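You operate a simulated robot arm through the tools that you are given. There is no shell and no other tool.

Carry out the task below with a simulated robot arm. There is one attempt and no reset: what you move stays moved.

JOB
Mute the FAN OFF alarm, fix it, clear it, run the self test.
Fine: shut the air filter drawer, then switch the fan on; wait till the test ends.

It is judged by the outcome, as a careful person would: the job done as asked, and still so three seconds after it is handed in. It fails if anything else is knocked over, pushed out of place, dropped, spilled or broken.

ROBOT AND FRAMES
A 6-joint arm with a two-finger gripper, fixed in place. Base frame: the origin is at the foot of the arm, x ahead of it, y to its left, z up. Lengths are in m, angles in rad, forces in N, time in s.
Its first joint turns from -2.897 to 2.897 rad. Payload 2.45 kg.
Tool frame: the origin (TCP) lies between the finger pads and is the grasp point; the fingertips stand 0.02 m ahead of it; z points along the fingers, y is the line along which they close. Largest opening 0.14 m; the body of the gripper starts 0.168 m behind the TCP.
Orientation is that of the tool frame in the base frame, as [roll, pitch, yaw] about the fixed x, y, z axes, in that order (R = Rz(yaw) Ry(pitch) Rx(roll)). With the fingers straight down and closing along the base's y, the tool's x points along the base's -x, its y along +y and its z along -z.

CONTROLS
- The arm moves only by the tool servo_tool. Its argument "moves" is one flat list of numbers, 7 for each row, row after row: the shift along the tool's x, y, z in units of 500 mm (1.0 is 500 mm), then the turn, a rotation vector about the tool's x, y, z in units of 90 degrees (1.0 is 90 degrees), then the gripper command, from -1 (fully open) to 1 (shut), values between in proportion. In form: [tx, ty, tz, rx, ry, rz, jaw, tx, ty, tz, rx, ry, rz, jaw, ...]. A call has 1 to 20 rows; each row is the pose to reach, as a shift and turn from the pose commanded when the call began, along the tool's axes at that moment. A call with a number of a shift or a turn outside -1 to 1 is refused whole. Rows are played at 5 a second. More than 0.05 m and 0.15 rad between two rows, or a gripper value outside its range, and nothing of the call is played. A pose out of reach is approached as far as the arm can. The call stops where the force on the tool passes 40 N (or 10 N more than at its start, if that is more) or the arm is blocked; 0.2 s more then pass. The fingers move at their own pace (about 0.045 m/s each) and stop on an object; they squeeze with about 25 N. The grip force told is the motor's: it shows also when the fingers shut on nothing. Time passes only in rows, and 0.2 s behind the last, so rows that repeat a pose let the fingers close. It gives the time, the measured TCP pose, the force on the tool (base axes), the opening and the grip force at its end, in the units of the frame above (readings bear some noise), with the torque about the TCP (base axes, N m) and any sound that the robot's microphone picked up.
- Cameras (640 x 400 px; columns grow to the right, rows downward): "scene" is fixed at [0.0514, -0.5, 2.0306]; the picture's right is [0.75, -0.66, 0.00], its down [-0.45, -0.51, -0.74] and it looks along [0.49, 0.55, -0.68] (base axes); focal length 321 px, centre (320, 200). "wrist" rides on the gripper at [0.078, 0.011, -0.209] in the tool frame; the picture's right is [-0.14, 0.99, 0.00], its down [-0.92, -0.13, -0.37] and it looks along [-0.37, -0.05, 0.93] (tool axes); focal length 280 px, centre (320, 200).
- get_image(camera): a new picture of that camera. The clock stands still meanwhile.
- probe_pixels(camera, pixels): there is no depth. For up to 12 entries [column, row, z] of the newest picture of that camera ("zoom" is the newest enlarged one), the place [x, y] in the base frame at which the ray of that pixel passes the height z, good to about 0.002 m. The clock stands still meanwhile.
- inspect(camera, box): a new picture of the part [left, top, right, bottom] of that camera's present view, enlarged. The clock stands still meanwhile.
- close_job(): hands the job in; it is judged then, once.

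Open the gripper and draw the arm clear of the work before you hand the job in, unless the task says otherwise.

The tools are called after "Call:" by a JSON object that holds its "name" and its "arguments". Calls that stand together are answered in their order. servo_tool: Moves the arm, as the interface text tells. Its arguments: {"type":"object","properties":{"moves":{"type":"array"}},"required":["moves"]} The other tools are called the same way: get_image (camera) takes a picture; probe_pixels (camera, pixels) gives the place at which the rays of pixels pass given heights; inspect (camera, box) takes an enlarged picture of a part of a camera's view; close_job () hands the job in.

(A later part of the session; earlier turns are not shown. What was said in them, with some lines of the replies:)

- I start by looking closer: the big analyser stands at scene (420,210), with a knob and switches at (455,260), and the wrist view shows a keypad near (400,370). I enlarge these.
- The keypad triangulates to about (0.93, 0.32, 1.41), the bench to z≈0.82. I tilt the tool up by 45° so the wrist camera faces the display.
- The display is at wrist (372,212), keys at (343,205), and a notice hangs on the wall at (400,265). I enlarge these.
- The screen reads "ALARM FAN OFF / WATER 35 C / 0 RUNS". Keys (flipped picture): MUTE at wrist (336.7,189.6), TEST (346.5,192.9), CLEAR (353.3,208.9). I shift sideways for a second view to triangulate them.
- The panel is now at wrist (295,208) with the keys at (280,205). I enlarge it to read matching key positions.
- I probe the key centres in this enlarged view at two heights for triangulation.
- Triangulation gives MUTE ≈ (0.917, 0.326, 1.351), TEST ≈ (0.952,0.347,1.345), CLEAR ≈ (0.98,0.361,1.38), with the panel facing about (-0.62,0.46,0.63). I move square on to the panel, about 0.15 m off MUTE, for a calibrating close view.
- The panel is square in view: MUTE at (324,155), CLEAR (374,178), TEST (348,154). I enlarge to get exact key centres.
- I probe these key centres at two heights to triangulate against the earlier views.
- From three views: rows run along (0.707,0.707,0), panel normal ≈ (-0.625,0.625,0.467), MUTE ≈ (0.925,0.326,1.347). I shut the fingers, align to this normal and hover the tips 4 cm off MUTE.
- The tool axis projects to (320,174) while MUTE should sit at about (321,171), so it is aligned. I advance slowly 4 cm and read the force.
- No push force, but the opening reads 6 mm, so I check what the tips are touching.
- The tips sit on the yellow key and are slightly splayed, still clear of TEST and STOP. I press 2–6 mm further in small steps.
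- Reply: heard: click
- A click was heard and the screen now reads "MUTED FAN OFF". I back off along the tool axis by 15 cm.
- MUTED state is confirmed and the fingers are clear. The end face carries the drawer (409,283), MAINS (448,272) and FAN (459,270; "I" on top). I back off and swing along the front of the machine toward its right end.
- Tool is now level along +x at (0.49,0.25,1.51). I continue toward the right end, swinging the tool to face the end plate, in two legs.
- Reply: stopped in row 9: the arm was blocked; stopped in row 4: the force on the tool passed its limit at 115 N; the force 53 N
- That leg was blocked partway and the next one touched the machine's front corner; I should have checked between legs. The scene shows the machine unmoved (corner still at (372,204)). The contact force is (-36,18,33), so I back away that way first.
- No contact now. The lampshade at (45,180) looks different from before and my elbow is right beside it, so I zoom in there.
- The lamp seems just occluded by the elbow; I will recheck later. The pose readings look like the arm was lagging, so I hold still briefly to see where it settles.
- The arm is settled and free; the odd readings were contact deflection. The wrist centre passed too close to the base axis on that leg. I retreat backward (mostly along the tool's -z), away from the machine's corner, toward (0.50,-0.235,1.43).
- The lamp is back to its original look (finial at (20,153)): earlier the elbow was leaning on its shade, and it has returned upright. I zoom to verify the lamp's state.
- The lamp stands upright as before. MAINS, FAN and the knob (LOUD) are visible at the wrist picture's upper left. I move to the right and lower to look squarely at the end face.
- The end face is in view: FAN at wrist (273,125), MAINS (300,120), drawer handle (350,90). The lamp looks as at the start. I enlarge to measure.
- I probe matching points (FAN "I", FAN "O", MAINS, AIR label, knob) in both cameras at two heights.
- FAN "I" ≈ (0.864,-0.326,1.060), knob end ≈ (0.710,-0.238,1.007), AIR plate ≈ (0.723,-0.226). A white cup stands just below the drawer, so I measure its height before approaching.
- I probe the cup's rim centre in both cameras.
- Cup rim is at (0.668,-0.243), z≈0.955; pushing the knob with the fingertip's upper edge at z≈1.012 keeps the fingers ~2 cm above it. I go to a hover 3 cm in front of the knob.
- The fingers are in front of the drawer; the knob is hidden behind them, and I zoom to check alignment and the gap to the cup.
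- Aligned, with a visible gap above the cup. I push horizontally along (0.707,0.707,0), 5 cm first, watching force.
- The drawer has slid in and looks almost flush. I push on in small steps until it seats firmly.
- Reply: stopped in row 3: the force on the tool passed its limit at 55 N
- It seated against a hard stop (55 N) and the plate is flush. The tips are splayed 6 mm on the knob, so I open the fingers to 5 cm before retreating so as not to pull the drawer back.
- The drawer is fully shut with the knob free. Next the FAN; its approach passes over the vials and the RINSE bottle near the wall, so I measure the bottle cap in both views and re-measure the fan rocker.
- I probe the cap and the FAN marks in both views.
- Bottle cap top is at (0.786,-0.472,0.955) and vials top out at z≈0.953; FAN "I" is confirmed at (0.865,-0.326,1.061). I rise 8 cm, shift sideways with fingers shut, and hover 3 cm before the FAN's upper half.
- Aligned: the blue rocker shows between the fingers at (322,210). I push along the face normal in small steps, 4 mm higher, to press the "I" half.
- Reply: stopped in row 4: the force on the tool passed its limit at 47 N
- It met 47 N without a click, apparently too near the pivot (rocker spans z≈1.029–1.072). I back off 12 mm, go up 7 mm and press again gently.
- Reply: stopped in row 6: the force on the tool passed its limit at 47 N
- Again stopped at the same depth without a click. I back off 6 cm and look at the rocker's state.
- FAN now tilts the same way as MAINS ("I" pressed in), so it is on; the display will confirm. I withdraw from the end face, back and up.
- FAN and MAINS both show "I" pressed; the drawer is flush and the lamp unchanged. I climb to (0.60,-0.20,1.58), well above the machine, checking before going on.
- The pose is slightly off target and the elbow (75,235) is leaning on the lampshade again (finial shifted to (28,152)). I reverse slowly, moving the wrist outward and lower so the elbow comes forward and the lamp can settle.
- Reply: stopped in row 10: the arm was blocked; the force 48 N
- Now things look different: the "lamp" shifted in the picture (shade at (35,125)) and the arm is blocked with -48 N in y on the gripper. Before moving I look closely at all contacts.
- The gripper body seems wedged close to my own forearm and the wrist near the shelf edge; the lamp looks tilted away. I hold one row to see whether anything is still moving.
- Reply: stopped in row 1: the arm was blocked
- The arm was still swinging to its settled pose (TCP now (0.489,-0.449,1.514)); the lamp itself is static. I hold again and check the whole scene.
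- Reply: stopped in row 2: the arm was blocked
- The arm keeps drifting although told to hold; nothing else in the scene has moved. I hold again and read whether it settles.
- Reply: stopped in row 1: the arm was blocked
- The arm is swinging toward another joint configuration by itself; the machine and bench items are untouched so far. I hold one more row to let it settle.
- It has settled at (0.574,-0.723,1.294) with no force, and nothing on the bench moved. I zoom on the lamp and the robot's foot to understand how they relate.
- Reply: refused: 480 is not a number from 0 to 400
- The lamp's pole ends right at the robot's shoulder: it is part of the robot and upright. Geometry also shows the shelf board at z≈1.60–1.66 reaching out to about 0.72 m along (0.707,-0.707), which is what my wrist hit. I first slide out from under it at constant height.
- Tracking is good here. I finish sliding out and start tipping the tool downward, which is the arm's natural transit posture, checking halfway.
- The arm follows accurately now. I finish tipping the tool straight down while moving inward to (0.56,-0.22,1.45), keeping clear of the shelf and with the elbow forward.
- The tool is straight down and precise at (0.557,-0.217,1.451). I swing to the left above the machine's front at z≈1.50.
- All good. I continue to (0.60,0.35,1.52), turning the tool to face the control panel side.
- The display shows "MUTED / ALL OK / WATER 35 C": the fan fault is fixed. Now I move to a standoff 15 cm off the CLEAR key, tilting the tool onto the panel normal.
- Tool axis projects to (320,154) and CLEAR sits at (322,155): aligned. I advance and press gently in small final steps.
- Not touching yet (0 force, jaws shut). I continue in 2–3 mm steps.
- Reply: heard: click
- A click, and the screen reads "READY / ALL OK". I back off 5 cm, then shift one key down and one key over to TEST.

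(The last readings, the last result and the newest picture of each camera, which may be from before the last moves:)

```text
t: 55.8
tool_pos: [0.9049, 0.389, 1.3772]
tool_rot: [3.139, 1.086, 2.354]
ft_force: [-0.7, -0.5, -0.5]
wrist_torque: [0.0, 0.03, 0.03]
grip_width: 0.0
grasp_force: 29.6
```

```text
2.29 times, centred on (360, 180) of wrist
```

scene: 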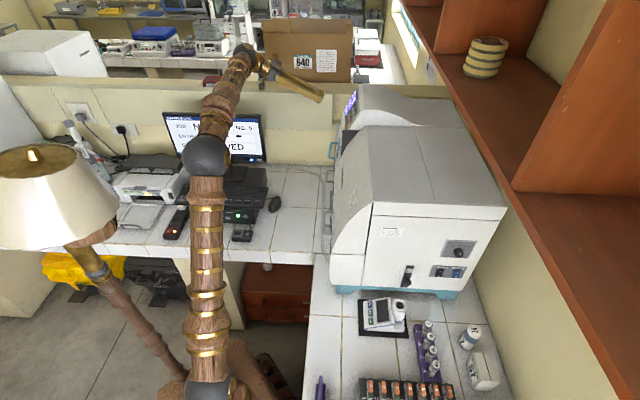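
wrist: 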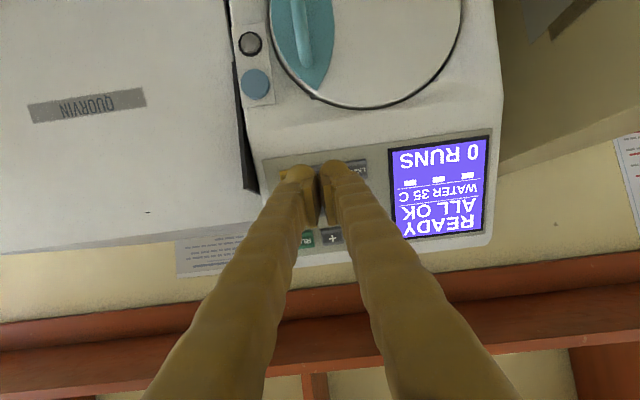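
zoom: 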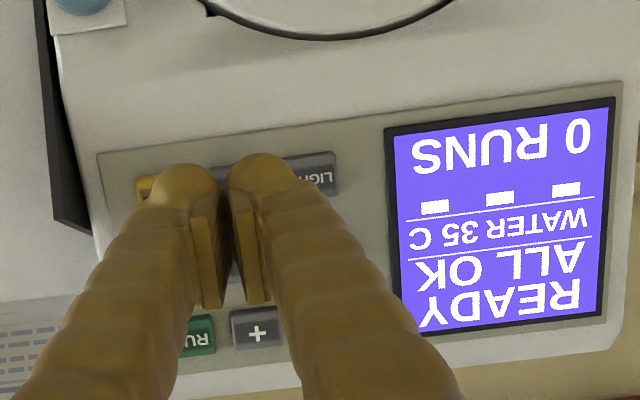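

TEST lies about 3 mm to the +y side of my axis (324 vs 320 px), so I correct by that and press in small steps to the same depth.

Call:
{"name": "servo_tool", "arguments": {"moves": [0, 0.006, 0.04, 0, 0, 0, 1, 0, 0.006, 0.076, 0, 0, 0, 1, 0, 0.006, 0.086, 0, 0, 0, 1, 0, 0.006, 0.092, 0, 0, 0, 1, 0, 0.006, 0.096, 0, 0, 0, 1, 0, 0.006, 0.1, 0, 0, 0, 1]}}

Call:
{"name": "get_image", "arguments": {"camera": "wrist"}}

```text
t: 57.2
tool_pos: [0.9383, 0.3629, 1.3554]
tool_rot: [3.138, 1.086, 2.354]
ft_force: [-1.5, 1.0, 0.8]
wrist_torque: [0.0, -0.05, 0.0]
grip_width: 0.0059
grasp_force: 29.2
heard: click
```

```text
taken
```

wrist: 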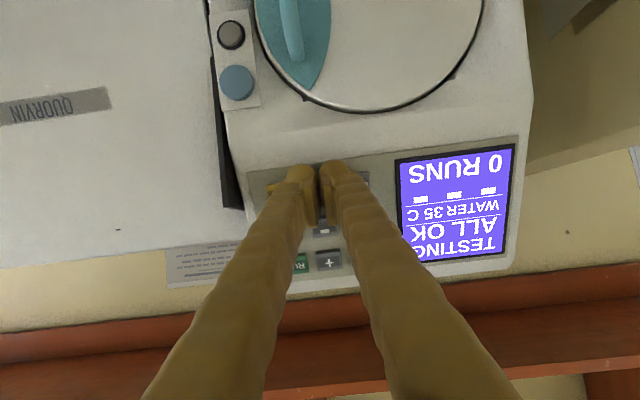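

The click was heard and the screen reads "TESTING". I back off 12 cm and wait while watching the display.

Call:
{"name": "servo_tool", "arguments": {"moves": [0, 0, -0.06, 0, 0, 0, 1, 0, 0, -0.12, 0, 0, 0, 1, 0, 0, -0.18, 0, 0, 0, 1, 0, 0, -0.24, 0, 0, 0, 1, 0, 0, -0.24, 0, 0, 0, 1, 0, 0, -0.24, 0, 0, 0, 1, 0, 0, -0.24, 0, 0, 0, 1, 0, 0, -0.24, 0, 0, 0, 1, 0, 0, -0.24, 0, 0, 0, 1, 0, 0, -0.24, 0, 0, 0, 1, 0, 0, -0.24, 0, 0, 0, 1, 0, 0, -0.24, 0, 0, 0, 1]}}

Call:
{"name": "get_image", "arguments": {"camera": "wrist"}}

Call:
{"name": "get_image", "arguments": {"camera": "scene"}}

```text
t: 59.8
tool_pos: [0.8631, 0.437, 1.4083]
tool_rot: [3.138, 1.085, 2.353]
ft_force: [-0.5, 0.1, 0.0]
wrist_torque: [0.0, 0.01, -0.02]
grip_width: 0.0001
grasp_force: 29.0
```

```text
taken
```

wrist: 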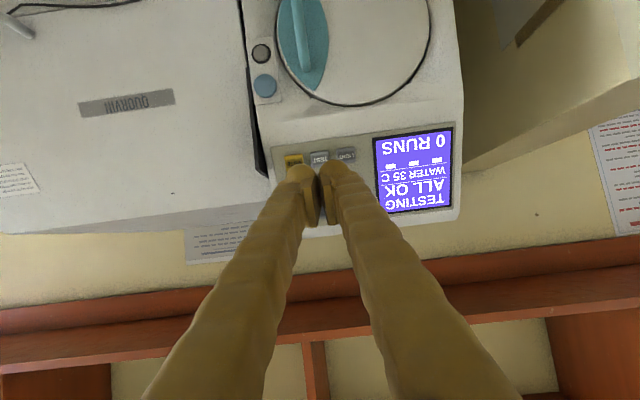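

```text
taken
```

scene: 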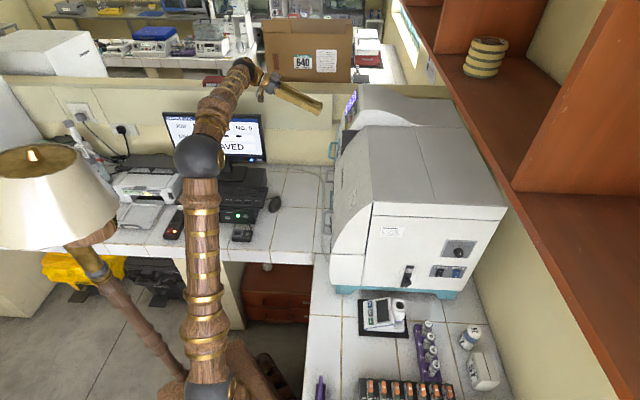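

Still "TESTING". I keep clear and let four more seconds pass.

Call:
{"name": "servo_tool", "arguments": {"moves": [0, 0, 0, 0, 0, 0, 1, 0, 0, 0, 0, 0, 0, 1, 0, 0, 0, 0, 0, 0, 1, 0, 0, 0, 0, 0, 0, 1, 0, 0, 0, 0, 0, 0, 1, 0, 0, 0, 0, 0, 0, 1, 0, 0, 0, 0, 0, 0, 1, 0, 0, 0, 0, 0, 0, 1, 0, 0, 0, 0, 0, 0, 1, 0, 0, 0, 0, 0, 0, 1, 0, 0, 0, 0, 0, 0, 1, 0, 0, 0, 0, 0, 0, 1, 0, 0, 0, 0, 0, 0, 1, 0, 0, 0, 0, 0, 0, 1, 0, 0, 0, 0, 0, 0, 1, 0, 0, 0, 0, 0, 0, 1, 0, 0, 0, 0, 0, 0, 1, 0, 0, 0, 0, 0, 0, 1, 0, 0, 0, 0, 0, 0, 1, 0, 0, 0, 0, 0, 0, 1]}}

Call:
{"name": "inspect", "arguments": {"camera": "wrist", "box": [260, 110, 470, 240]}}

```text
t: 64.0
tool_pos: [0.8619, 0.4364, 1.4085]
tool_rot: [3.138, 1.085, 2.356]
ft_force: [-0.3, -0.6, 0.0]
wrist_torque: [0.03, 0.0, -0.02]
grip_width: 0.0
grasp_force: 29.0
```

```text
3.05 times, centred on (365, 175) of wrist
```

zoom: 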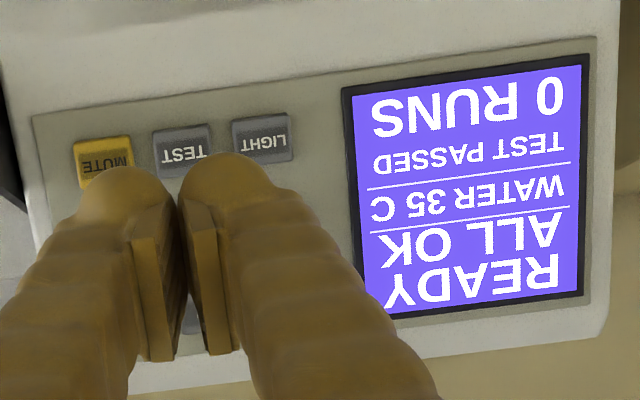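

The display reads "READY / ALL OK / TEST PASSED". I draw the arm back from the machine to the open-air pose and open the gripper.

Call:
{"name": "servo_tool", "arguments": {"moves": [0, 0, -0.08, 0, 0, 0, 1, 0, 0, -0.16, 0, 0, 0, 1, -0.008, -0.0489, -0.176, 0, 0.0691, 0, 1, -0.0159, -0.0978, -0.192, 0, 0.1382, 0, 1, -0.0239, -0.1467, -0.208, 0, 0.2073, 0, 1, -0.0318, -0.1956, -0.224, 0, 0.2764, 0, -1, -0.0398, -0.2445, -0.24, 0, 0.3455, 0, -1, -0.0478, -0.2934, -0.256, 0, 0.4146, 0, -1, -0.0557, -0.3423, -0.272, 0, 0.4837, 0, -1, -0.0637, -0.3912, -0.288, 0, 0.5528, 0, -1, -0.0716, -0.4401, -0.304, 0, 0.6219, 0, -1, -0.0796, -0.489, -0.32, 0, 0.691, 0, -1, -0.0796, -0.489, -0.32, 0, 0.691, 0, -1, -0.0796, -0.489, -0.32, 0, 0.691, 0, -1]}}

Call:
{"name": "get_image", "arguments": {"camera": "scene"}}

Call:
{"name": "get_image", "arguments": {"camera": "wrist"}}

```text
t: 67.0
tool_pos: [0.6048, 0.3504, 1.5207]
tool_rot: [3.14, 0.0, 2.356]
ft_force: [0.7, -0.3, 0.3]
wrist_torque: [0.04, -0.01, -0.02]
grip_width: 0.1401
grasp_force: 0.1
```

```text
taken
```

scene: 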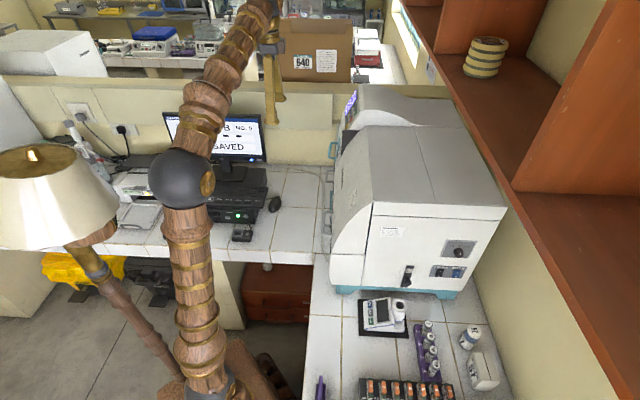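

```text
taken
```

wrist: 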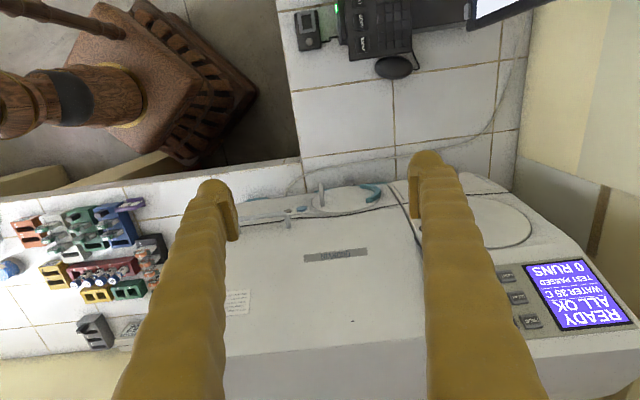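

All reads well: "TEST PASSED", gripper open. Before handing in I double-check the switch/drawer and the lamp by the robot, which I had suspected of being touched.

Call:
{"name": "inspect", "arguments": {"camera": "scene", "box": [390, 230, 480, 300]}}

Call:
{"name": "inspect", "arguments": {"camera": "scene", "box": [0, 130, 280, 400]}}

Call:
{"name": "inspect", "arguments": {"camera": "wrist", "box": [0, 0, 300, 190]}}

```text
5.71 times, centred on (435, 265) of scene
```

zoom: 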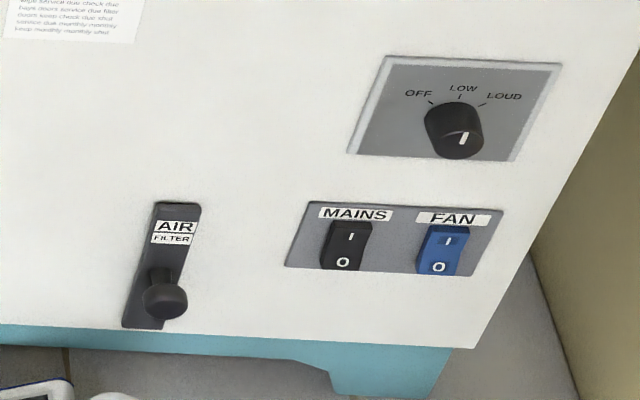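

```text
1.48 times, centred on (140, 265) of scene
```

zoom: 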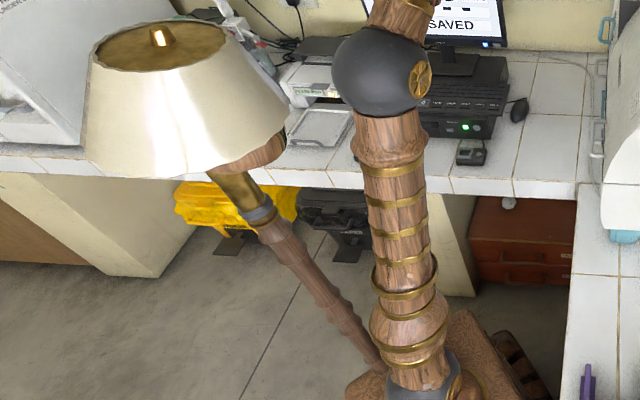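

```text
2.11 times, centred on (150, 95) of wrist
```

zoom: 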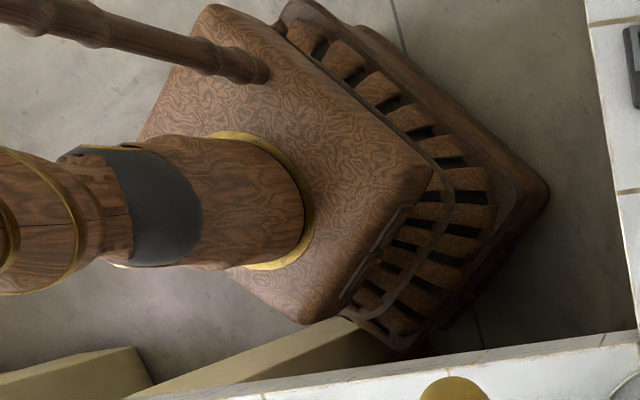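

The drawer is flush, FAN and MAINS are at "I", and the lamp is a mast on the robot's own pedestal, standing upright. The screen shows READY / ALL OK / TEST PASSED, the gripper is open and clear, so I hand the job in.

Call:
{"name": "close_job", "arguments": {}}

```text
The job is handed in.
```

The job is done: I muted the alarm, fixed and cleared the fault, and the self test passed. The display read "READY / ALL OK / TEST PASSED" before I handed it in.

- **Mute:** I pressed MUTE and the screen changed to "MUTED FAN OFF".
- **Fix:** I pushed the air filter drawer in until it seated, then switched FAN on. It made no click, but the rocker now sits like MAINS and the display went to "ALL OK".
- **Clear and test:** CLEAR gave "READY". I pressed TEST and waited until it showed "TEST PASSED".

Some things did not go cleanly on the way:

- **Machine corner:** The arm bumped the machine's front corner at about 115 N. The machine did not move in the pictures.
- **Blocked under the shelf:** On the way back the arm jammed, probably with its wrist against the wall shelf above the bench. It then swung uncontrolled for about two seconds. The shelf and everything on the bench look unmoved.
- **Robot pedestal and lamp:** The lamp on the robot's pedestal, and the pedestal itself, shifted in the picture during that swing. The lamp is upright now but sits about 10 pixels from where it started. The later key presses still landed within about 3 mm, so the arm's calibration held. I can't rule out that the pedestal or lamp moved slightly.

The arm is clear of the machine with the gripper open.
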